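You operate a simulated robot arm through the tools that you are given. There is no shell and no other tool. Be economical: measure what you need, move in short steps, check, and stop when the job is done.

You are at the controls of a simulated robot arm. One attempt, no reset.

## Task
Put the 50 gap shim from the batch table on the panel with the black tab and the 40 gap shim on the brown folder.

It is judged by the outcome, as a careful person would: the job done as asked, and still so three seconds after it is handed in. It fails if anything else is knocked over, pushed out of place, dropped, spilled or broken.

## Robot
A 7-joint arm with a two-finger parallel gripper, fixed in place. Base frame: the origin is at the foot of the arm, x ahead of it, y to its left, z up; the work surface is at about z = 0. Units: m, rad, N and s.
With the tool pointing down near the work surface it reaches from about 0.24 to 0.62 m from the base axis. Its first joint turns from -1.152 to 1.152 rad. Payload 2.6 kg.
The tool frame sits at the grasp point between the pads (the TCP): z along the fingers, y along the line on which they close. The tips reach 0.03 m beyond it. The gripper opens to 0.094 m. The fingers are 0.028 m wide and 0.01 m thick; the gripper's body (0.05 by 0.096 m) begins 0.055 m behind the TCP.
Orientation is told as [roll, pitch, yaw] about the base's x, y, z axes, in that order, counted from this pose: with the fingers straight down and closing along the base's y, the tool's x points along the base's -x, its y along +y and its z along -z.

## Interface
- The arm moves only by the tool play_rows. Its argument "targets" is a list of rows, each a list of 2 entries, a list of its own where there are three numbers: the shift along the tool's x, y, z in m, then the turn about the tool's z in rad. In form: [[[x, y, z], spin], ...]. A call has 1 to 8 rows; each row is the pose to reach, as a shift and turn from the pose commanded when the call began, along the tool's axes at that moment. "hand" is the finger opening in m, from 0 to 0.094, set as the call begins (left out, the last holds). A row lasts 0.2 s, in which the tool goes at most 0.05 m and 0.15 rad; a call with a longer step from one row to the next is refused whole, and so is a gripper value outside its range. A pose out of reach is approached as far as the arm can. The call stops where the force on the tool passes 40 N (or 10 N more than at its start, if that is more) or the arm is blocked; 0.2 s more then pass. Each finger travels about 0.072 m/s and halts on what it meets, pressing with about 34 N; the grip force reading is that of the motor and also rises with nothing between the fingers. The clock runs only during rows and for 0.2 s after the last one: add rows that repeat a pose to give the fingers time. It gives the time, the measured TCP pose, the force on the tool (base axes), the opening and the grip force at its end, in the units of the frame above (readings bear some noise).
- Cameras (640 x 400 px; columns grow to the right, rows downward): "scene" is fixed at [0.0303, 0.4316, 0.5538]; the picture's right is [-0.79, -0.61, 0.00], its down [-0.40, 0.52, -0.76] and it looks along [0.46, -0.60, -0.66] (base axes); focal length 317 px, centre (320, 200). "wrist" rides on the gripper at [0.076, 0.014, -0.103] in the tool frame; the picture's right is [-0.18, 0.98, 0.00], its down [-0.75, -0.14, -0.64] and it looks along [-0.63, -0.12, 0.77] (tool axes); focal length 243 px, centre (320, 200). There is no depth. A picture from a camera that has moved, and an enlarged one, comes with that camera's place and axes in the base frame and with its lens.
- snapshot(camera): a new picture of that camera. The clock stands still meanwhile.
- enlarge(camera, box): a new picture of the part [left, top, right, bottom] of that camera's present view, enlarged. The clock stands still meanwhile.
- job_done(): hands the job in; it is judged then, once.

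Go step by step. Nothing tells you positions but the pictures and the camera data: compare them with the known pose of the tool, close in by small moves and look again before you grip or let go. The budget is 90 turns and 42 pictures, counting those below and the enlarged ones. Unless the task says otherwise, let go and move clear before handing in, and close with one line.

The tools are called after "Emit:" by a JSON object that holds its "method" and its "body". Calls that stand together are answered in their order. play_rows: Moves the arm, as the interface text tells. Its arguments: {"type":"object","properties":{"targets":{"type":"array","items":{"type":"array"}},"hand":{"type":"number"}},"required":["targets"]} The other tools are called the same way: snapshot (camera) takes a picture; enlarge (camera, box) takes an enlarged picture of a part of a camera's view; job_done () hands the job in.

At the start:

```text
clock: 0.0
tcp_pos: [0.3779, 0.1033, 0.2392]
tcp_rot: [0.001, 0.0, 0.0]
force: [0.0, -0.1, 0.9]
finger_gap: 0.0939
grasp_force: 0.0
```

scene: 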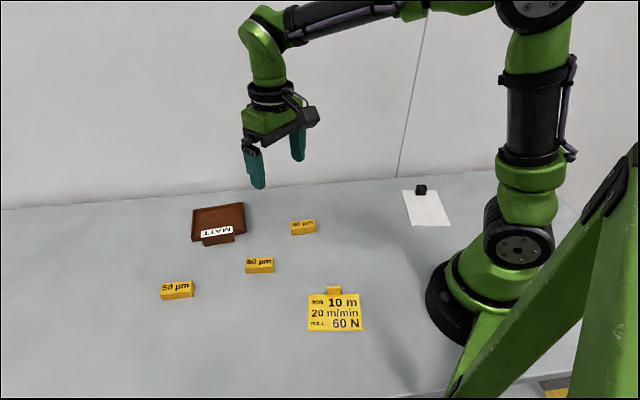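
wrist: 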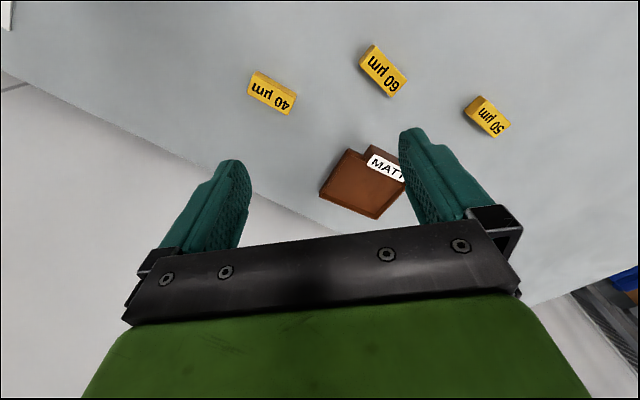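

I see three yellow shims (50, 60 and 40), a brown folder tabbed "MATT", a white panel with a black tab, and a yellow job card. I'll enlarge the view to confirm the labels and placement.

Emit:
{"method": "enlarge", "body": {"camera": "scene", "box": [150, 180, 390, 340]}}

Emit:
{"method": "enlarge", "body": {"camera": "scene", "box": [380, 170, 470, 240]}}

Emit:
{"method": "enlarge", "body": {"camera": "wrist", "box": [220, 20, 540, 220]}}

```text
2.50 times, centred on (270, 260) of scene
camera zoom: at [0.0303, 0.4316, 0.5538], right [-0.79, -0.61, 0.0], down [-0.4, 0.52, -0.76], along [0.46, -0.6, -0.66], focal length 794 px, centre (445, 50)
```

zoom: 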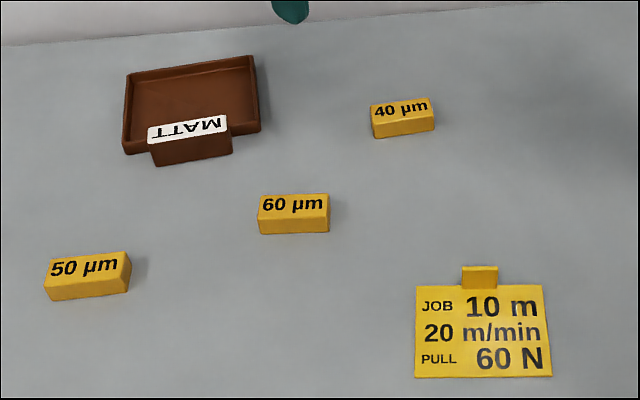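

```text
5.71 times, centred on (425, 205) of scene
camera zoom: at [0.0303, 0.4316, 0.5538], right [-0.79, -0.61, 0.0], down [-0.4, 0.52, -0.76], along [0.46, -0.6, -0.66], focal length 1814 px, centre (-280, 171)
```

zoom: 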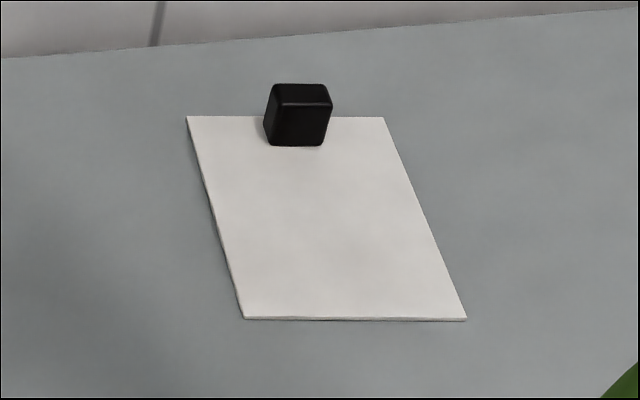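

```text
2.00 times, centred on (380, 120) of wrist
camera zoom: at [0.3012, 0.1181, 0.3432], right [0.18, 0.98, 0.0], down [0.75, -0.14, 0.64], along [0.63, -0.12, -0.77], focal length 485 px, centre (200, 360)
```

zoom: 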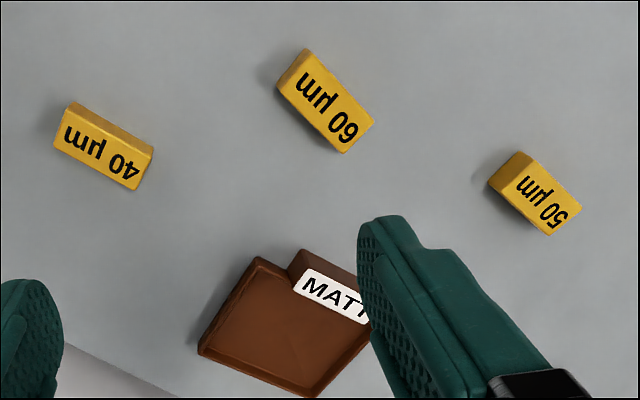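

The labels read clearly. I put the 50 shim near (0.467, 0.321), the 40 near (0.382, 0.039), the folder tray near (0.556, 0.145) and the white panel near (0.186, -0.214). First I'll move above the 50 shim and align the fingers across its short side.

Emit:
{"method": "play_rows", "body": {"targets": [[[-0.0148, 0.0363, 0.0148], -0.132], [[-0.0297, 0.0727, 0.0297], -0.264], [[-0.0445, 0.109, 0.0445], -0.396], [[-0.0593, 0.1453, 0.0593], -0.528], [[-0.0742, 0.1817, 0.0742], -0.66], [[-0.089, 0.218, 0.089], -0.792], [[-0.089, 0.218, 0.089], -0.792]], "hand": 0.07}}

Emit:
{"method": "snapshot", "body": {"camera": "wrist"}}

Emit:
{"method": "snapshot", "body": {"camera": "scene"}}

```text
clock: 1.6
tcp_pos: [0.4682, 0.3207, 0.1485]
tcp_rot: [-0.002, 0.001, 0.795]
force: [0.8, 0.4, -0.6]
finger_gap: 0.0703
grasp_force: 0.0
```

```text
36 pictures are left
camera wrist: at [0.4035, 0.277, 0.2521], right [-0.57, 0.82, 0.0], down [0.63, 0.44, 0.64], along [0.53, 0.37, -0.77], focal length 243 px, centre (320, 200)
```

wrist: 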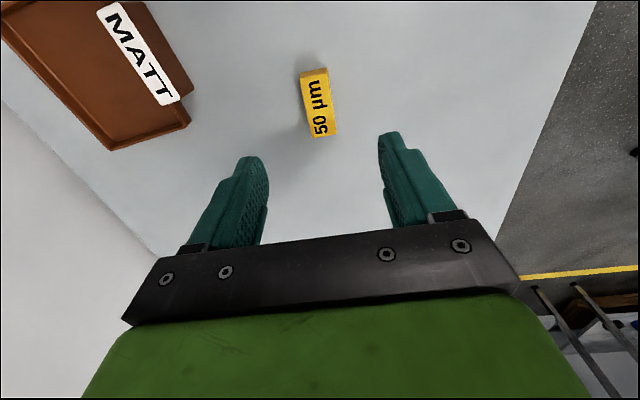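

```text
35 pictures are left
```

scene: 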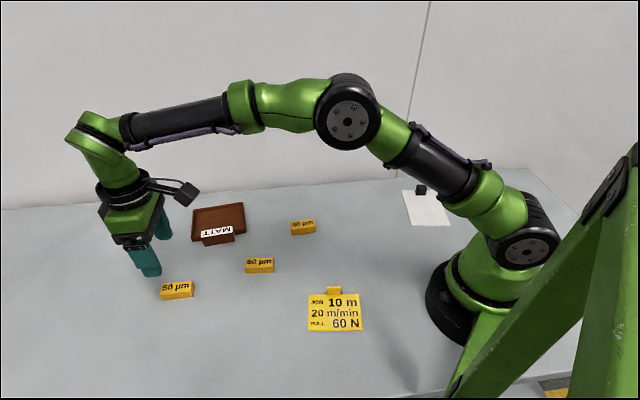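

The wrist view agrees with the scene estimate: the 50 shim is centred between the fingers and the yaw is close. I'll descend straight down beside it.

Emit:
{"method": "play_rows", "body": {"targets": [[[-0.003, 0, 0.04], 0], [[-0.003, 0, 0.075], 0], [[-0.003, 0, 0.095], 0], [[-0.003, 0, 0.095], 0]]}}

Emit:
{"method": "snapshot", "body": {"camera": "wrist"}}

```text
clock: 2.6
tcp_pos: [0.4701, 0.3248, 0.0546]
tcp_rot: [0.0, 0.0, 0.794]
force: [-0.2, 0.0, -0.3]
finger_gap: 0.0696
grasp_force: 0.0
```

```text
34 pictures are left
camera wrist: at [0.4053, 0.2804, 0.1579], right [-0.57, 0.82, 0.0], down [0.63, 0.44, 0.64], along [0.53, 0.37, -0.77], focal length 243 px, centre (320, 200)
```

wrist: 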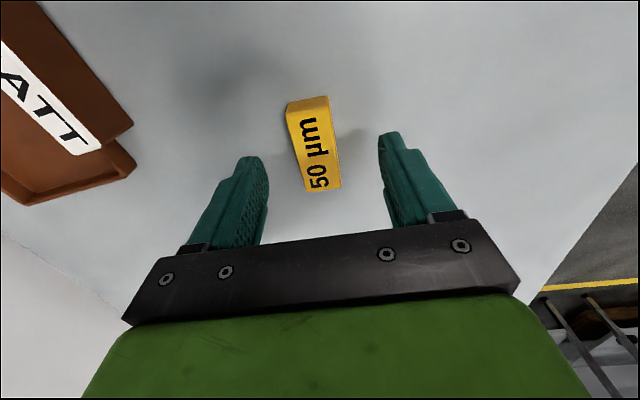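

The shim is centred under the tool. I'll go down the last 2 cm, then close.

Emit:
{"method": "play_rows", "body": {"targets": [[[0, 0, 0.012], 0], [[0, 0, 0.02], 0], [[0, 0, 0.02], 0]]}}

Emit:
{"method": "play_rows", "body": {"targets": [[[0, 0, 0], 0], [[0, 0, 0], 0], [[0, 0, 0], 0], [[0, 0, 0], 0], [[0, 0, 0], 0]], "hand": 0.0}}

```text
clock: 3.4
tcp_pos: [0.4683, 0.3249, 0.0349]
tcp_rot: [-0.001, 0.0, 0.793]
force: [0.3, -0.5, -0.4]
finger_gap: 0.0698
grasp_force: 0.1
```

```text
clock: 4.6
tcp_pos: [0.4689, 0.3238, 0.0354]
tcp_rot: [0.001, 0.0, 0.792]
force: [-0.1, 0.1, 0.1]
finger_gap: 0.0246
grasp_force: 34.3
```

The fingers hold the shim (gap 0.0246). I'll lift it.

Emit:
{"method": "play_rows", "body": {"targets": [[[0, 0, -0.03], 0], [[0, 0, -0.07], 0], [[0, 0, -0.115], 0], [[0, 0, -0.165], 0], [[0, 0, -0.165], 0]]}}

Emit:
{"method": "snapshot", "body": {"camera": "wrist"}}

```text
clock: 5.8
tcp_pos: [0.4675, 0.3248, 0.1996]
tcp_rot: [0.0, 0.0, 0.792]
force: [0.2, -0.3, -0.4]
finger_gap: 0.0
grasp_force: 32.7
```

```text
33 pictures are left
camera wrist: at [0.4031, 0.2804, 0.3039], right [-0.57, 0.82, 0.0], down [0.63, 0.44, 0.64], along [0.53, 0.37, -0.77], focal length 243 px, centre (320, 200)
```

wrist: 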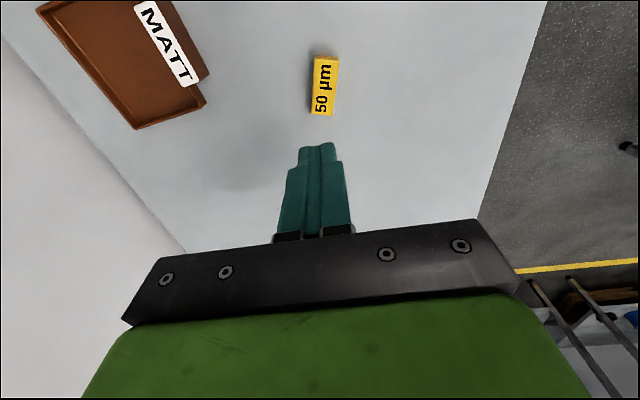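

The fingers closed fully, so the shim slipped out during the lift and is back on the table, slightly turned. I'll reopen, go down partway and look again.

Emit:
{"method": "play_rows", "body": {"targets": [[[0, 0, 0], 0], [[0, 0, 0.045], 0], [[0, 0, 0.09], 0], [[0, 0, 0.13], 0], [[0, 0, 0.13], 0]], "hand": 0.07}}

Emit:
{"method": "snapshot", "body": {"camera": "wrist"}}

Emit:
{"method": "enlarge", "body": {"camera": "scene", "box": [110, 220, 230, 310]}}

```text
clock: 7.0
tcp_pos: [0.4682, 0.3222, 0.0683]
tcp_rot: [0.001, 0.0, 0.794]
force: [0.6, 0.2, 0.8]
finger_gap: 0.0699
grasp_force: 0.1
```

```text
32 pictures are left
camera wrist: at [0.4038, 0.2795, 0.1725], right [-0.57, 0.82, 0.0], down [0.63, 0.44, 0.64], along [0.53, 0.37, -0.77], focal length 243 px, centre (320, 200)
```

wrist: 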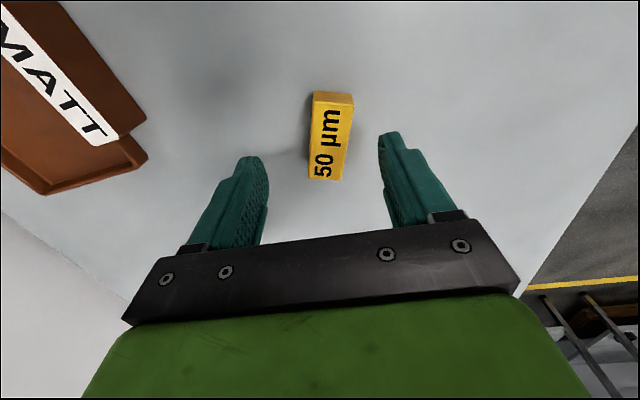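

```text
4.44 times, centred on (170, 265) of scene
camera zoom: at [0.0303, 0.4316, 0.5538], right [-0.79, -0.61, 0.0], down [-0.4, 0.52, -0.76], along [0.46, -0.6, -0.66], focal length 1411 px, centre (987, -89)
```

zoom: 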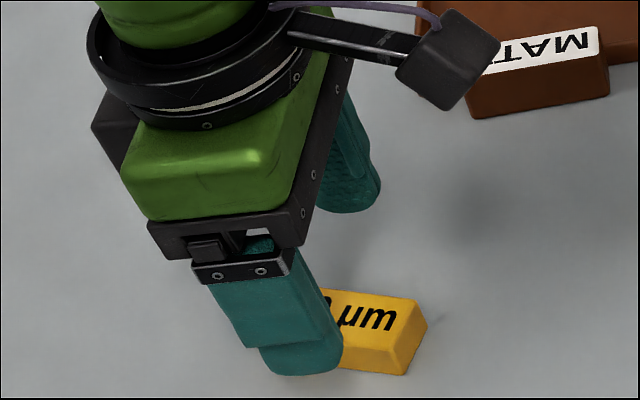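

The 50 shim now sits near (0.465, 0.330) with its long axis at about 31°. I'll realign above it and check.

Emit:
{"method": "play_rows", "body": {"targets": [[[-0.001, 0.004, 0], 0.12], [[-0.002, 0.0075, 0.01], 0.24], [[-0.002, 0.0075, 0.015], 0.24]]}}

Emit:
{"method": "snapshot", "body": {"camera": "wrist"}}

```text
clock: 7.8
tcp_pos: [0.4649, 0.3299, 0.0553]
tcp_rot: [-0.001, -0.001, 0.551]
force: [0.0, 0.5, -0.1]
finger_gap: 0.0701
grasp_force: 0.0
```

```text
30 pictures are left
camera wrist: at [0.392, 0.3026, 0.1579], right [-0.36, 0.93, 0.0], down [0.72, 0.27, 0.64], along [0.6, 0.23, -0.77], focal length 243 px, centre (320, 200)
```

wrist: 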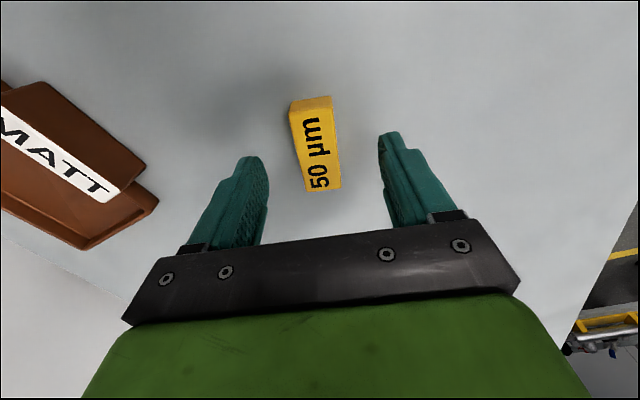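

It's centred, with a small 3° correction left. I'll go down so the tips nearly touch the surface, then grip.

Emit:
{"method": "play_rows", "body": {"targets": [[[0, 0, 0.012], 0.05], [[0, 0, 0.02], 0.05], [[0, 0, 0.0242], 0.05], [[0, 0, 0.0242], 0.05]]}}

Emit:
{"method": "play_rows", "body": {"targets": [[[0, 0, 0], 0], [[0, 0, 0], 0], [[0, 0, 0], 0], [[0, 0, 0], 0], [[0, 0, 0], 0], [[0, 0, 0], 0]], "hand": 0.0}}

Emit:
{"method": "play_rows", "body": {"targets": [[[0, 0, -0.004], 0], [[0, 0, -0.01], 0], [[0, 0, -0.018], 0], [[0, 0, -0.028], 0], [[0, 0, -0.028], 0], [[0, 0, -0.028], 0]]}}

Emit:
{"method": "snapshot", "body": {"camera": "wrist"}}

```text
clock: 8.8
tcp_pos: [0.4661, 0.33, 0.0303]
tcp_rot: [-0.001, 0.001, 0.504]
force: [-0.3, -0.2, -0.6]
finger_gap: 0.07
grasp_force: 0.1
```

```text
clock: 10.2
tcp_pos: [0.465, 0.3302, 0.0304]
tcp_rot: [0.0, 0.0, 0.504]
force: [-0.5, 0.9, 0.1]
finger_gap: 0.0247
grasp_force: 34.2
```

```text
clock: 11.6
tcp_pos: [0.4644, 0.3302, 0.0599]
tcp_rot: [-0.001, 0.001, 0.501]
force: [0.9, -0.2, -0.5]
finger_gap: 0.0248
grasp_force: 33.7
```

```text
29 pictures are left
camera wrist: at [0.3912, 0.3063, 0.1636], right [-0.31, 0.95, 0.0], down [0.73, 0.24, 0.64], along [0.61, 0.2, -0.77], focal length 243 px, centre (320, 200)
```

wrist: 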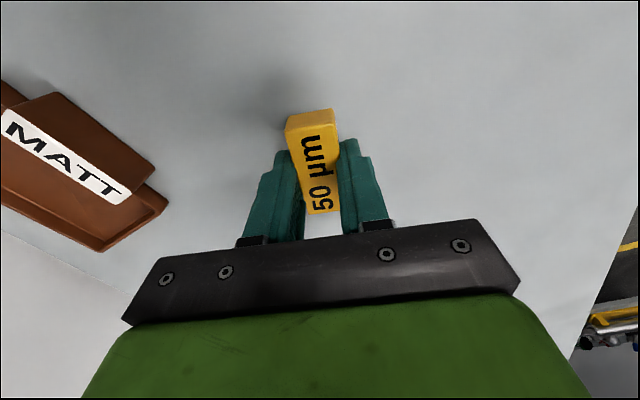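

The 50 shim is held firmly this time. I'll lift it higher and start carrying it towards the white panel with smooth moves.

Emit:
{"method": "play_rows", "body": {"targets": [[[0, 0, -0.01], 0], [[0, 0, -0.03], 0], [[0, 0, -0.055], 0], [[0, 0, -0.08], 0], [[0, 0, -0.095], 0], [[0, 0, -0.1], 0]]}}

Emit:
{"method": "play_rows", "body": {"targets": [[[0.0101, -0.0068, 0], 0.0287], [[0.0304, -0.0203, 0], 0.0862], [[0.0574, -0.0384, 0], 0.1629], [[0.0845, -0.0565, 0], 0.2395], [[0.1115, -0.0746, 0], 0.3161], [[0.1385, -0.0927, 0], 0.3928], [[0.1588, -0.1062, 0], 0.4503], [[0.1689, -0.113, 0], 0.479]]}}

Emit:
{"method": "play_rows", "body": {"targets": [[[0.0059, -0.0107, 0], 0.0287], [[0.0176, -0.0321, 0], 0.0862], [[0.0333, -0.0606, 0], 0.1629], [[0.0489, -0.0891, 0], 0.2395], [[0.0645, -0.1175, 0], 0.3161], [[0.0802, -0.146, 0], 0.3928], [[0.0919, -0.1674, 0], 0.4503], [[0.0978, -0.1781, 0], 0.479]]}}

```text
clock: 13.0
tcp_pos: [0.4654, 0.3297, 0.1598]
tcp_rot: [0.001, 0.0, 0.503]
force: [0.0, 0.8, 0.9]
finger_gap: 0.0247
grasp_force: 34.0
```

```text
clock: 14.8
tcp_pos: [0.3713, 0.1496, 0.1591]
tcp_rot: [-0.001, -0.002, 0.024]
force: [-0.2, -0.5, -1.1]
finger_gap: 0.0251
grasp_force: 33.4
```

```text
clock: 16.6
tcp_pos: [0.2781, -0.0341, 0.162]
tcp_rot: [-0.001, 0.0, -0.457]
force: [0.0, 0.0, -0.3]
finger_gap: 0.0248
grasp_force: 33.6
```

The shim is still held (gap 0.0248). I'll finish the carry to above the panel.

Emit:
{"method": "play_rows", "body": {"targets": [[[0.0003, -0.0122, 0], 0.0287], [[0.0008, -0.0366, 0], 0.0862], [[0.0016, -0.0691, 0], 0.1629], [[0.0024, -0.1016, 0], 0.2395], [[0.0031, -0.1341, 0], 0.3161], [[0.0039, -0.1666, 0], 0.3928], [[0.0044, -0.191, 0], 0.4503], [[0.0047, -0.2032, 0], 0.479]]}}

Emit:
{"method": "snapshot", "body": {"camera": "wrist"}}

Emit:
{"method": "snapshot", "body": {"camera": "scene"}}

```text
clock: 18.4
tcp_pos: [0.1863, -0.21, 0.1569]
tcp_rot: [-0.001, 0.0, -0.935]
force: [-0.5, -0.4, -0.2]
finger_gap: 0.0248
grasp_force: 34.0
```

```text
28 pictures are left
camera wrist: at [0.1511, -0.1404, 0.2609], right [0.9, 0.43, 0.0], down [0.33, -0.69, 0.64], along [0.28, -0.58, -0.77], focal length 243 px, centre (320, 200)
```

wrist: 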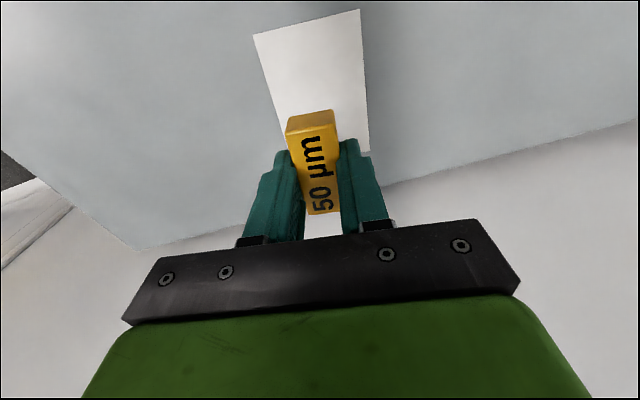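

```text
27 pictures are left
```

scene: 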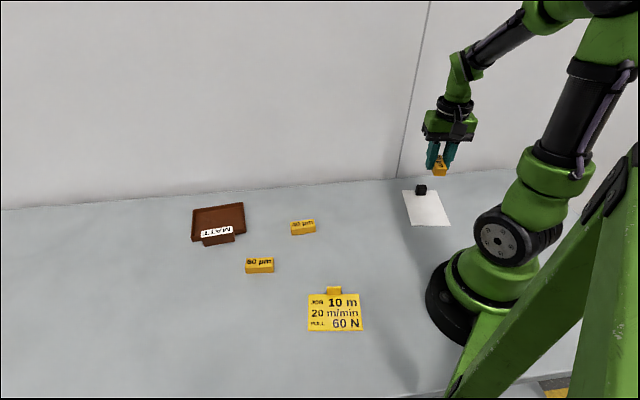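

The panel corners seen by the wrist camera match my estimate, and the shim is above the panel's centre. I'll descend most of the way and check.

Emit:
{"method": "play_rows", "body": {"targets": [[[0, 0, 0.01], 0], [[0, 0, 0.035], 0], [[0, 0, 0.065], 0], [[0, 0, 0.09], 0], [[0, 0, 0.105], 0], [[0, 0, 0.11], 0], [[0, 0, 0.11], 0]]}}

Emit:
{"method": "enlarge", "body": {"camera": "scene", "box": [380, 150, 480, 230]}}

Emit:
{"method": "snapshot", "body": {"camera": "wrist"}}

```text
clock: 20.0
tcp_pos: [0.1837, -0.2125, 0.0491]
tcp_rot: [-0.003, 0.0, -0.934]
force: [0.1, 0.8, -0.9]
finger_gap: 0.0247
grasp_force: 34.2
```

```text
5.00 times, centred on (430, 190) of scene
camera zoom: at [0.0303, 0.4316, 0.5538], right [-0.79, -0.61, 0.0], down [-0.4, 0.52, -0.76], along [0.46, -0.6, -0.66], focal length 1587 px, centre (-230, 250)
```

zoom: 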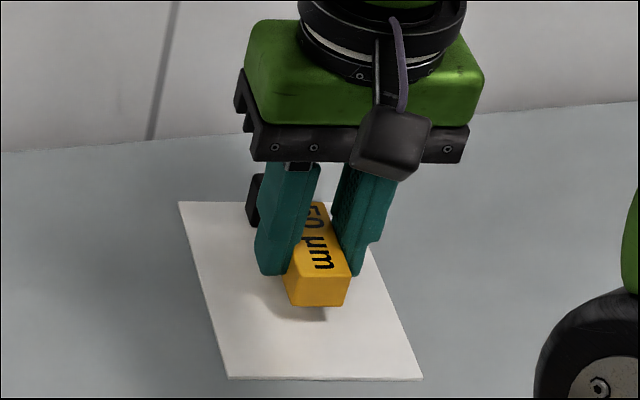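

```text
25 pictures are left
camera wrist: at [0.1497, -0.1414, 0.1526], right [0.9, 0.44, 0.0], down [0.33, -0.69, 0.64], along [0.28, -0.58, -0.77], focal length 243 px, centre (320, 200)
```

wrist: 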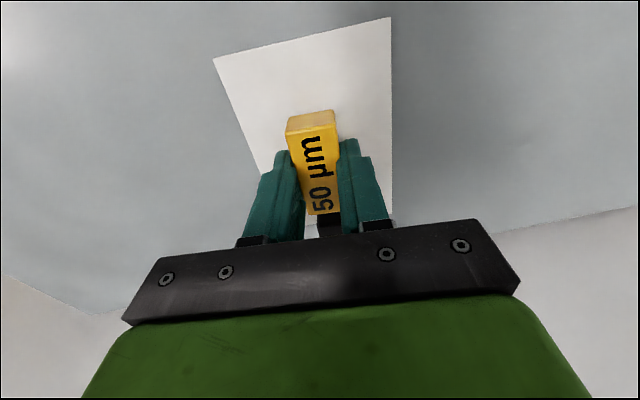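

The shim is over the panel and clear of the tab. I'll shift 6 mm away from the tab and lower it until it almost touches.

Emit:
{"method": "play_rows", "body": {"targets": [[[0.003, 0, 0.003], 0], [[0.006, 0, 0.007], 0], [[0.006, 0, 0.011], 0], [[0.006, 0, 0.0145], 0], [[0.006, 0, 0.0145], 0]]}}

Emit:
{"method": "enlarge", "body": {"camera": "scene", "box": [390, 170, 470, 230]}}

```text
clock: 21.2
tcp_pos: [0.1796, -0.2059, 0.036]
tcp_rot: [0.0, 0.001, -0.936]
force: [0.2, -0.1, 0.7]
finger_gap: 0.0247
grasp_force: 33.3
```

```text
6.67 times, centred on (430, 200) of scene
camera zoom: at [0.0303, 0.4316, 0.5538], right [-0.79, -0.61, 0.0], down [-0.4, 0.52, -0.76], along [0.46, -0.6, -0.66], focal length 2116 px, centre (-413, 200)
```

zoom: 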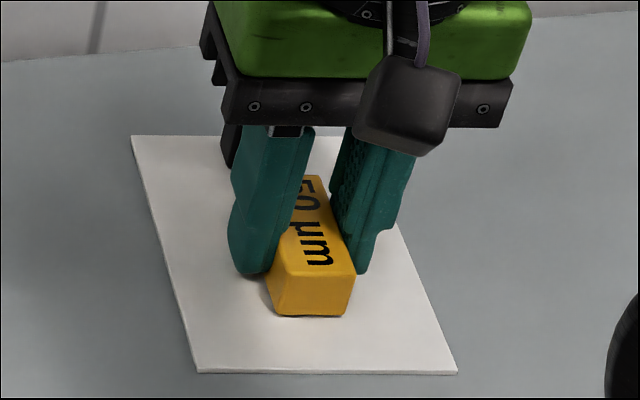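

It's almost in contact. I'll lower 2 mm more, open and rise straight up.

Emit:
{"method": "play_rows", "body": {"targets": [[[0, 0, 0.001], 0], [[0, 0, 0.002], 0], [[0, 0, 0.002], 0]]}}

Emit:
{"method": "play_rows", "body": {"targets": [[[0, 0, 0], 0], [[0, 0, 0], 0], [[0, 0, 0], 0], [[0, 0, 0], 0]], "hand": 0.055}}

Emit:
{"method": "play_rows", "body": {"targets": [[[0, 0, -0.01], 0], [[0, 0, -0.035], 0], [[0, 0, -0.075], 0], [[0, 0, -0.115], 0], [[0, 0, -0.125], 0], [[0, 0, -0.125], 0]]}}

Emit:
{"method": "enlarge", "body": {"camera": "scene", "box": [390, 170, 470, 230]}}

```text
clock: 22.0
tcp_pos: [0.1805, -0.2059, 0.034]
tcp_rot: [-0.001, -0.001, -0.935]
force: [-4.1, 3.3, 19.0]
finger_gap: 0.0248
grasp_force: 33.7
```

```text
clock: 23.0
tcp_pos: [0.1813, -0.2062, 0.0333]
tcp_rot: [0.001, -0.001, -0.936]
force: [0.3, -0.9, -0.1]
finger_gap: 0.0549
grasp_force: 0.0
```

```text
clock: 24.4
tcp_pos: [0.1785, -0.2058, 0.1564]
tcp_rot: [-0.001, -0.001, -0.934]
force: [0.6, 0.1, -0.1]
finger_gap: 0.0549
grasp_force: 0.1
```

```text
6.67 times, centred on (430, 200) of scene
camera zoom: at [0.0303, 0.4316, 0.5538], right [-0.79, -0.61, 0.0], down [-0.4, 0.52, -0.76], along [0.46, -0.6, -0.66], focal length 2116 px, centre (-413, 200)
```

zoom: 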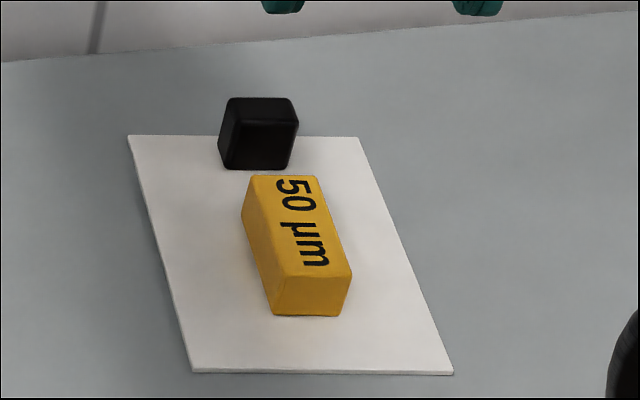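

The 50 shim rests on the white panel. Next I'll move above the 40 shim while turning to its orientation.

Emit:
{"method": "play_rows", "body": {"targets": [[[0.0049, 0.0192, 0], -0.1098], [[0.0097, 0.0384, 0], -0.2195], [[0.0146, 0.0575, 0], -0.3293], [[0.0195, 0.0767, 0], -0.439], [[0.0243, 0.0959, 0], -0.5488], [[0.0292, 0.1151, 0], -0.6585], [[0.034, 0.1342, 0], -0.7683], [[0.0389, 0.1534, 0], -0.878]], "hand": 0.07}}

Emit:
{"method": "play_rows", "body": {"targets": [[[-0.0117, 0.016, 0], -0.1098], [[-0.0233, 0.032, 0], -0.2195], [[-0.035, 0.048, 0], -0.3293], [[-0.0466, 0.064, 0], -0.439], [[-0.0583, 0.0799, 0], -0.5488], [[-0.0699, 0.0959, 0], -0.6585], [[-0.0816, 0.1119, 0], -0.7683], [[-0.0932, 0.1279, 0], -0.878]]}}

Emit:
{"method": "snapshot", "body": {"camera": "wrist"}}

```text
clock: 26.2
tcp_pos: [0.2799, -0.082, 0.1575]
tcp_rot: [-0.001, 0.0, -0.057]
force: [-0.3, 0.6, -0.1]
finger_gap: 0.0702
grasp_force: 0.0
```

```text
clock: 28.0
tcp_pos: [0.3814, 0.0407, 0.1586]
tcp_rot: [0.0, 0.0, 0.825]
force: [0.4, 1.0, -0.1]
finger_gap: 0.0702
grasp_force: 0.0
```

```text
22 pictures are left
camera wrist: at [0.3189, -0.0053, 0.2616], right [-0.6, 0.8, 0.0], down [0.62, 0.46, 0.64], along [0.52, 0.38, -0.77], focal length 243 px, centre (320, 200)
```

wrist: 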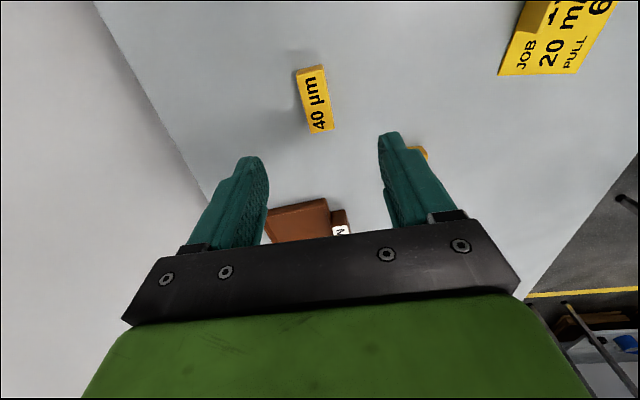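

The 40 shim is between the fingers and well aligned. I'll descend partway and recheck.

Emit:
{"method": "play_rows", "body": {"targets": [[[-0.002, 0, 0.03], 0], [[-0.004, 0, 0.07], 0], [[-0.004, 0, 0.1], 0], [[-0.004, 0, 0.102], 0], [[-0.004, 0, 0.102], 0]]}}

Emit:
{"method": "snapshot", "body": {"camera": "wrist"}}

```text
clock: 29.2
tcp_pos: [0.3837, 0.0433, 0.0545]
tcp_rot: [0.002, 0.0, 0.821]
force: [0.5, -0.5, 0.5]
finger_gap: 0.0701
grasp_force: 0.0
```

```text
21 pictures are left
camera wrist: at [0.3204, -0.0032, 0.1586], right [-0.59, 0.8, 0.0], down [0.62, 0.46, 0.64], along [0.52, 0.38, -0.77], focal length 243 px, centre (320, 200)
```

wrist: 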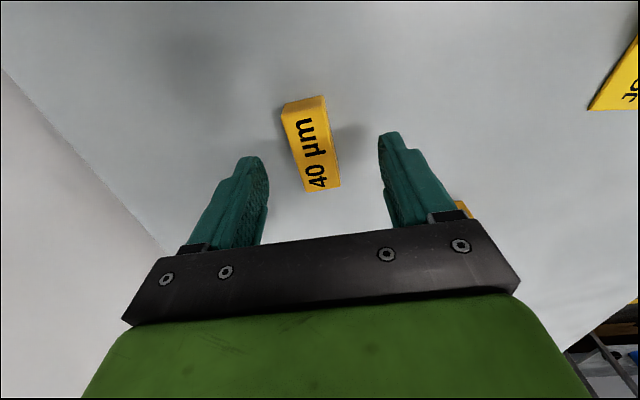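

The 40 shim is aligned and centred within 2 mm. I'll descend to the surface and grip, then do a slow test lift.

Emit:
{"method": "play_rows", "body": {"targets": [[[0, -0.002, 0.012], 0], [[0, -0.002, 0.02], 0], [[0, -0.002, 0.0245], 0], [[0, -0.002, 0.0245], 0]]}}

Emit:
{"method": "play_rows", "body": {"targets": [[[0, 0, 0], 0], [[0, 0, 0], 0], [[0, 0, 0], 0], [[0, 0, 0], 0], [[0, 0, 0], 0], [[0, 0, 0], 0]], "hand": 0.0}}

Emit:
{"method": "play_rows", "body": {"targets": [[[0, 0, -0.004], 0], [[0, 0, -0.01], 0], [[0, 0, -0.018], 0], [[0, 0, -0.028], 0], [[0, 0, -0.028], 0], [[0, 0, -0.028], 0]]}}

Emit:
{"method": "snapshot", "body": {"camera": "wrist"}}

```text
clock: 30.2
tcp_pos: [0.3857, 0.0414, 0.0301]
tcp_rot: [0.0, 0.001, 0.822]
force: [-0.2, 1.0, -0.8]
finger_gap: 0.0699
grasp_force: 0.1
```

```text
clock: 31.6
tcp_pos: [0.3867, 0.0405, 0.0304]
tcp_rot: [0.0, 0.001, 0.822]
force: [0.2, 0.4, 0.2]
finger_gap: 0.0247
grasp_force: 34.4
```

```text
clock: 33.0
tcp_pos: [0.385, 0.0404, 0.06]
tcp_rot: [0.0, 0.0, 0.822]
force: [0.4, 1.5, 0.0]
finger_gap: 0.0246
grasp_force: 33.9
```

```text
20 pictures are left
camera wrist: at [0.3223, -0.0057, 0.1633], right [-0.59, 0.8, 0.0], down [0.62, 0.46, 0.64], along [0.52, 0.38, -0.77], focal length 243 px, centre (320, 200)
```

wrist: 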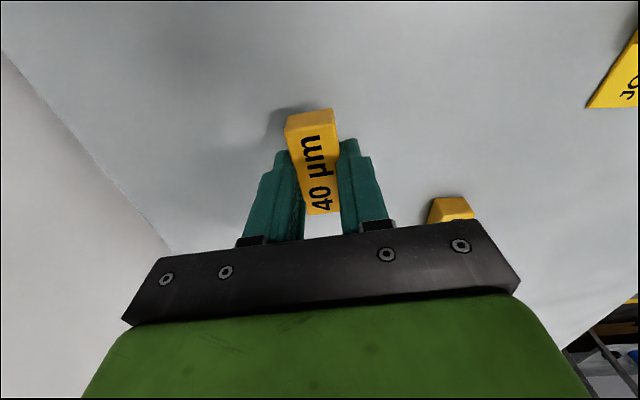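

The 40 shim is held. I'll lift it and carry it above the brown folder.

Emit:
{"method": "play_rows", "body": {"targets": [[[0, 0, -0.01], 0], [[0, 0, -0.03], 0], [[0, 0, -0.055], 0], [[0, 0, -0.08], 0], [[0, 0, -0.095], 0], [[0, 0, -0.1], 0]]}}

Emit:
{"method": "play_rows", "body": {"targets": [[[-0.0116, -0.0032, 0], 0], [[-0.0347, -0.0095, 0], -0.01], [[-0.0655, -0.018, 0], -0.02], [[-0.0964, -0.0265, 0], -0.03], [[-0.1272, -0.035, 0], -0.04], [[-0.158, -0.0435, 0], -0.055], [[-0.1811, -0.0498, 0], -0.068], [[-0.1927, -0.053, 0], -0.068]]}}

Emit:
{"method": "snapshot", "body": {"camera": "wrist"}}

Emit:
{"method": "enlarge", "body": {"camera": "scene", "box": [140, 130, 300, 250]}}

```text
clock: 34.4
tcp_pos: [0.3846, 0.0418, 0.1589]
tcp_rot: [0.0, 0.002, 0.822]
force: [0.8, -0.1, -0.6]
finger_gap: 0.025
grasp_force: 34.0
```

```text
clock: 36.2
tcp_pos: [0.5548, 0.1455, 0.159]
tcp_rot: [0.0, 0.0, 0.891]
force: [-0.6, 0.8, 0.1]
finger_gap: 0.0247
grasp_force: 34.2
```

```text
19 pictures are left
camera wrist: at [0.4952, 0.0961, 0.262], right [-0.65, 0.76, 0.0], down [0.58, 0.5, 0.64], along [0.49, 0.42, -0.77], focal length 243 px, centre (320, 200)
```

wrist: 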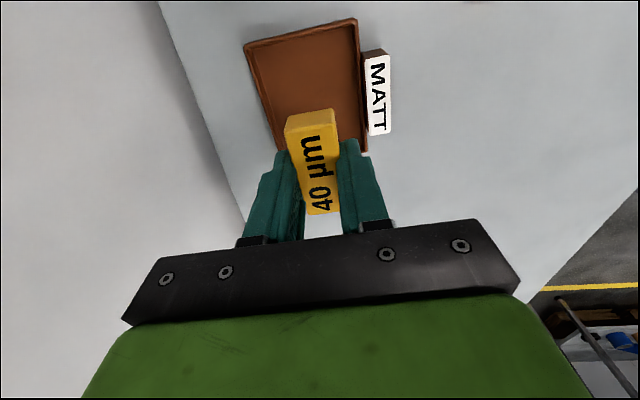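

```text
3.33 times, centred on (220, 190) of scene
camera zoom: at [0.0303, 0.4316, 0.5538], right [-0.79, -0.61, 0.0], down [-0.4, 0.52, -0.76], along [0.46, -0.6, -0.66], focal length 1058 px, centre (653, 233)
```

zoom: 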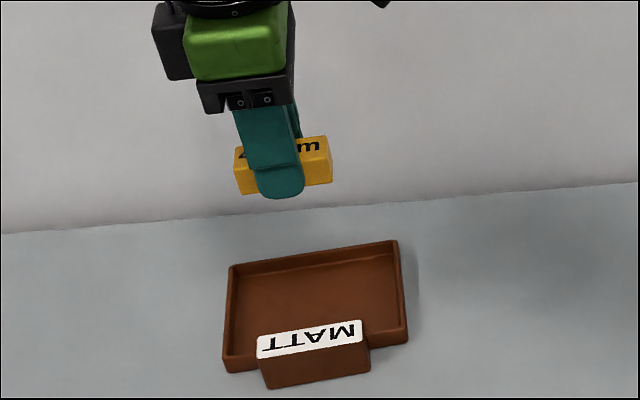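

The wrist and scene views agree, with the folder centre near (0.558, 0.146). I'll lower partway and check.

Emit:
{"method": "play_rows", "body": {"targets": [[[-0.001, -0.001, 0.01], 0], [[-0.002, -0.0015, 0.035], 0], [[-0.002, -0.0015, 0.065], 0], [[-0.002, -0.0015, 0.085], 0], [[-0.002, -0.0015, 0.095], 0], [[-0.002, -0.0015, 0.1], 0], [[-0.002, -0.0015, 0.1], 0]]}}

Emit:
{"method": "snapshot", "body": {"camera": "wrist"}}

Emit:
{"method": "enlarge", "body": {"camera": "scene", "box": [160, 160, 280, 250]}}

```text
clock: 37.8
tcp_pos: [0.5574, 0.1461, 0.0603]
tcp_rot: [-0.001, 0.001, 0.891]
force: [-0.3, -0.3, -0.7]
finger_gap: 0.0249
grasp_force: 33.8
```

```text
17 pictures are left
camera wrist: at [0.4979, 0.0968, 0.1632], right [-0.65, 0.76, 0.0], down [0.58, 0.5, 0.64], along [0.49, 0.42, -0.77], focal length 243 px, centre (320, 200)
```

wrist: 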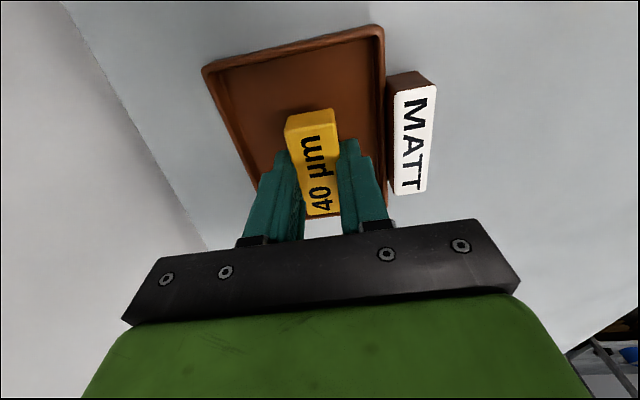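

```text
4.44 times, centred on (220, 205) of scene
camera zoom: at [0.0303, 0.4316, 0.5538], right [-0.79, -0.61, 0.0], down [-0.4, 0.52, -0.76], along [0.46, -0.6, -0.66], focal length 1411 px, centre (764, 178)
```

zoom: 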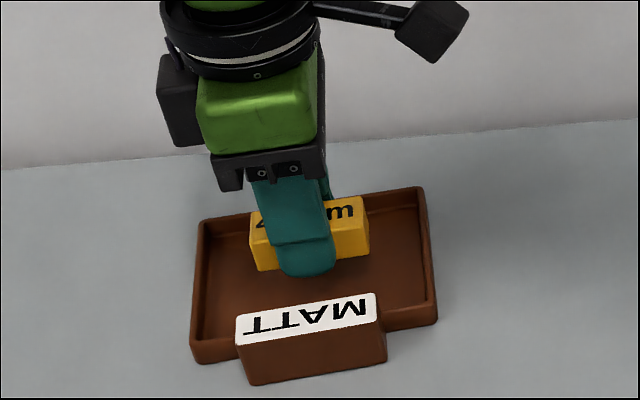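

The shim is inside the tray outline. I'll nudge it 2 mm towards the tray's centre line and lower it slowly towards the floor.

Emit:
{"method": "play_rows", "body": {"targets": [[[0, -0.002, 0.006], 0], [[0, -0.002, 0.012], 0], [[0, -0.002, 0.017], 0], [[0, -0.002, 0.021], 0], [[0, -0.002, 0.021], 0]]}}

Emit:
{"method": "play_rows", "body": {"targets": [[[0, 0, 0.001], 0], [[0, 0, 0.002], 0], [[0, 0, 0.002], 0]]}}

Emit:
{"method": "enlarge", "body": {"camera": "scene", "box": [160, 160, 280, 250]}}

```text
clock: 39.0
tcp_pos: [0.5595, 0.1456, 0.0383]
tcp_rot: [0.0, 0.001, 0.89]
force: [-0.7, 0.9, -0.7]
finger_gap: 0.0249
grasp_force: 34.4
```

```text
clock: 39.8
tcp_pos: [0.5596, 0.1443, 0.0356]
tcp_rot: [0.0, -0.001, 0.89]
force: [0.4, 0.2, 0.1]
finger_gap: 0.0253
grasp_force: 34.5
```

```text
4.44 times, centred on (220, 205) of scene
camera zoom: at [0.0303, 0.4316, 0.5538], right [-0.79, -0.61, 0.0], down [-0.4, 0.52, -0.76], along [0.46, -0.6, -0.66], focal length 1411 px, centre (764, 178)
```

zoom: 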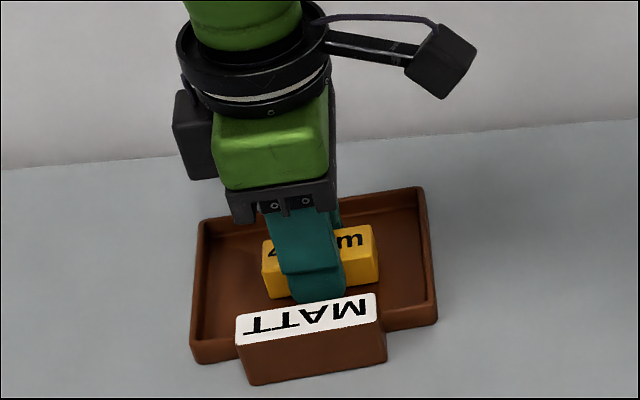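

There's no contact yet, so I'll go down in 1 mm steps until a light contact.

Emit:
{"method": "play_rows", "body": {"targets": [[[0, 0, 0.001], 0], [[0, 0, 0.0015], 0], [[0, 0, 0.0015], 0]]}}

```text
clock: 40.6
tcp_pos: [0.5587, 0.1447, 0.0357]
tcp_rot: [0.001, 0.001, 0.89]
force: [0.2, 0.3, -0.3]
finger_gap: 0.0248
grasp_force: 34.3
```

Emit:
{"method": "play_rows", "body": {"targets": [[[0, 0, 0.0007], 0], [[0, 0, 0.0012], 0], [[0, 0, 0.0012], 0]]}}

```text
clock: 41.4
tcp_pos: [0.5594, 0.1444, 0.0336]
tcp_rot: [0.0, 0.001, 0.89]
force: [-0.1, -0.3, 1.6]
finger_gap: 0.0246
grasp_force: 33.7
```

The shim is practically on the tray floor. I'll open modestly to stay inside the rim, then rise.

Emit:
{"method": "play_rows", "body": {"targets": [[[0, 0, 0], 0], [[0, 0, 0], 0], [[0, 0, 0], 0], [[0, 0, 0], 0]], "hand": 0.044}}

Emit:
{"method": "play_rows", "body": {"targets": [[[0, 0, -0.01], 0], [[0, 0, -0.03], 0], [[0, 0, -0.07], 0], [[0, 0, -0.11], 0], [[0, 0, -0.15], 0], [[0, 0, -0.16], 0], [[0, 0, -0.16], 0]]}}

Emit:
{"method": "snapshot", "body": {"camera": "scene"}}

Emit:
{"method": "enlarge", "body": {"camera": "scene", "box": [150, 180, 390, 340]}}

```text
clock: 42.4
tcp_pos: [0.559, 0.145, 0.0339]
tcp_rot: [0.0, 0.0, 0.891]
force: [-0.1, 0.1, 2.4]
finger_gap: 0.044
grasp_force: 0.1
```

```text
clock: 44.0
tcp_pos: [0.5595, 0.1457, 0.1942]
tcp_rot: [-0.001, 0.0, 0.892]
force: [-0.1, -1.2, 0.2]
finger_gap: 0.044
grasp_force: 0.0
```

```text
14 pictures are left
```

scene: 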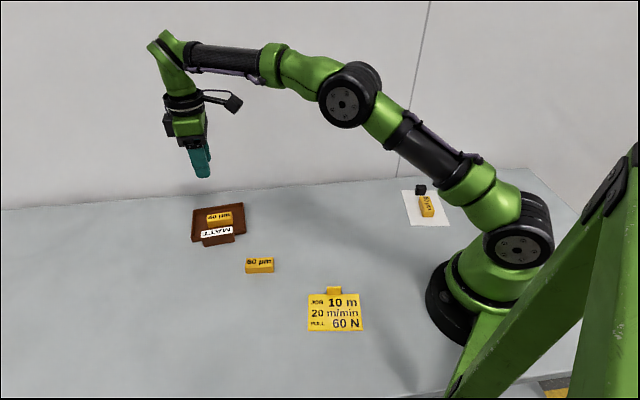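

```text
2.50 times, centred on (270, 260) of scene
camera zoom: at [0.0303, 0.4316, 0.5538], right [-0.79, -0.61, 0.0], down [-0.4, 0.52, -0.76], along [0.46, -0.6, -0.66], focal length 794 px, centre (445, 50)
```

zoom: 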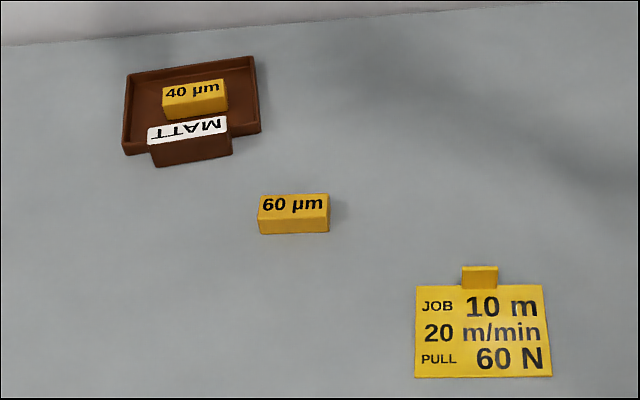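

The 40 shim lies in the brown folder and the 50 shim on the white panel. The 60 shim and job card haven't moved, and the arm is clear, so I'm handing in.

Emit:
{"method": "job_done", "body": {}}

```text
The job is handed in.
```

The 50 shim is on the panel with the black tab and the 40 shim is in the brown folder; the 50 slipped out of the grip once while being lifted, landing back on the table, and the panel shifted about 2 mm.
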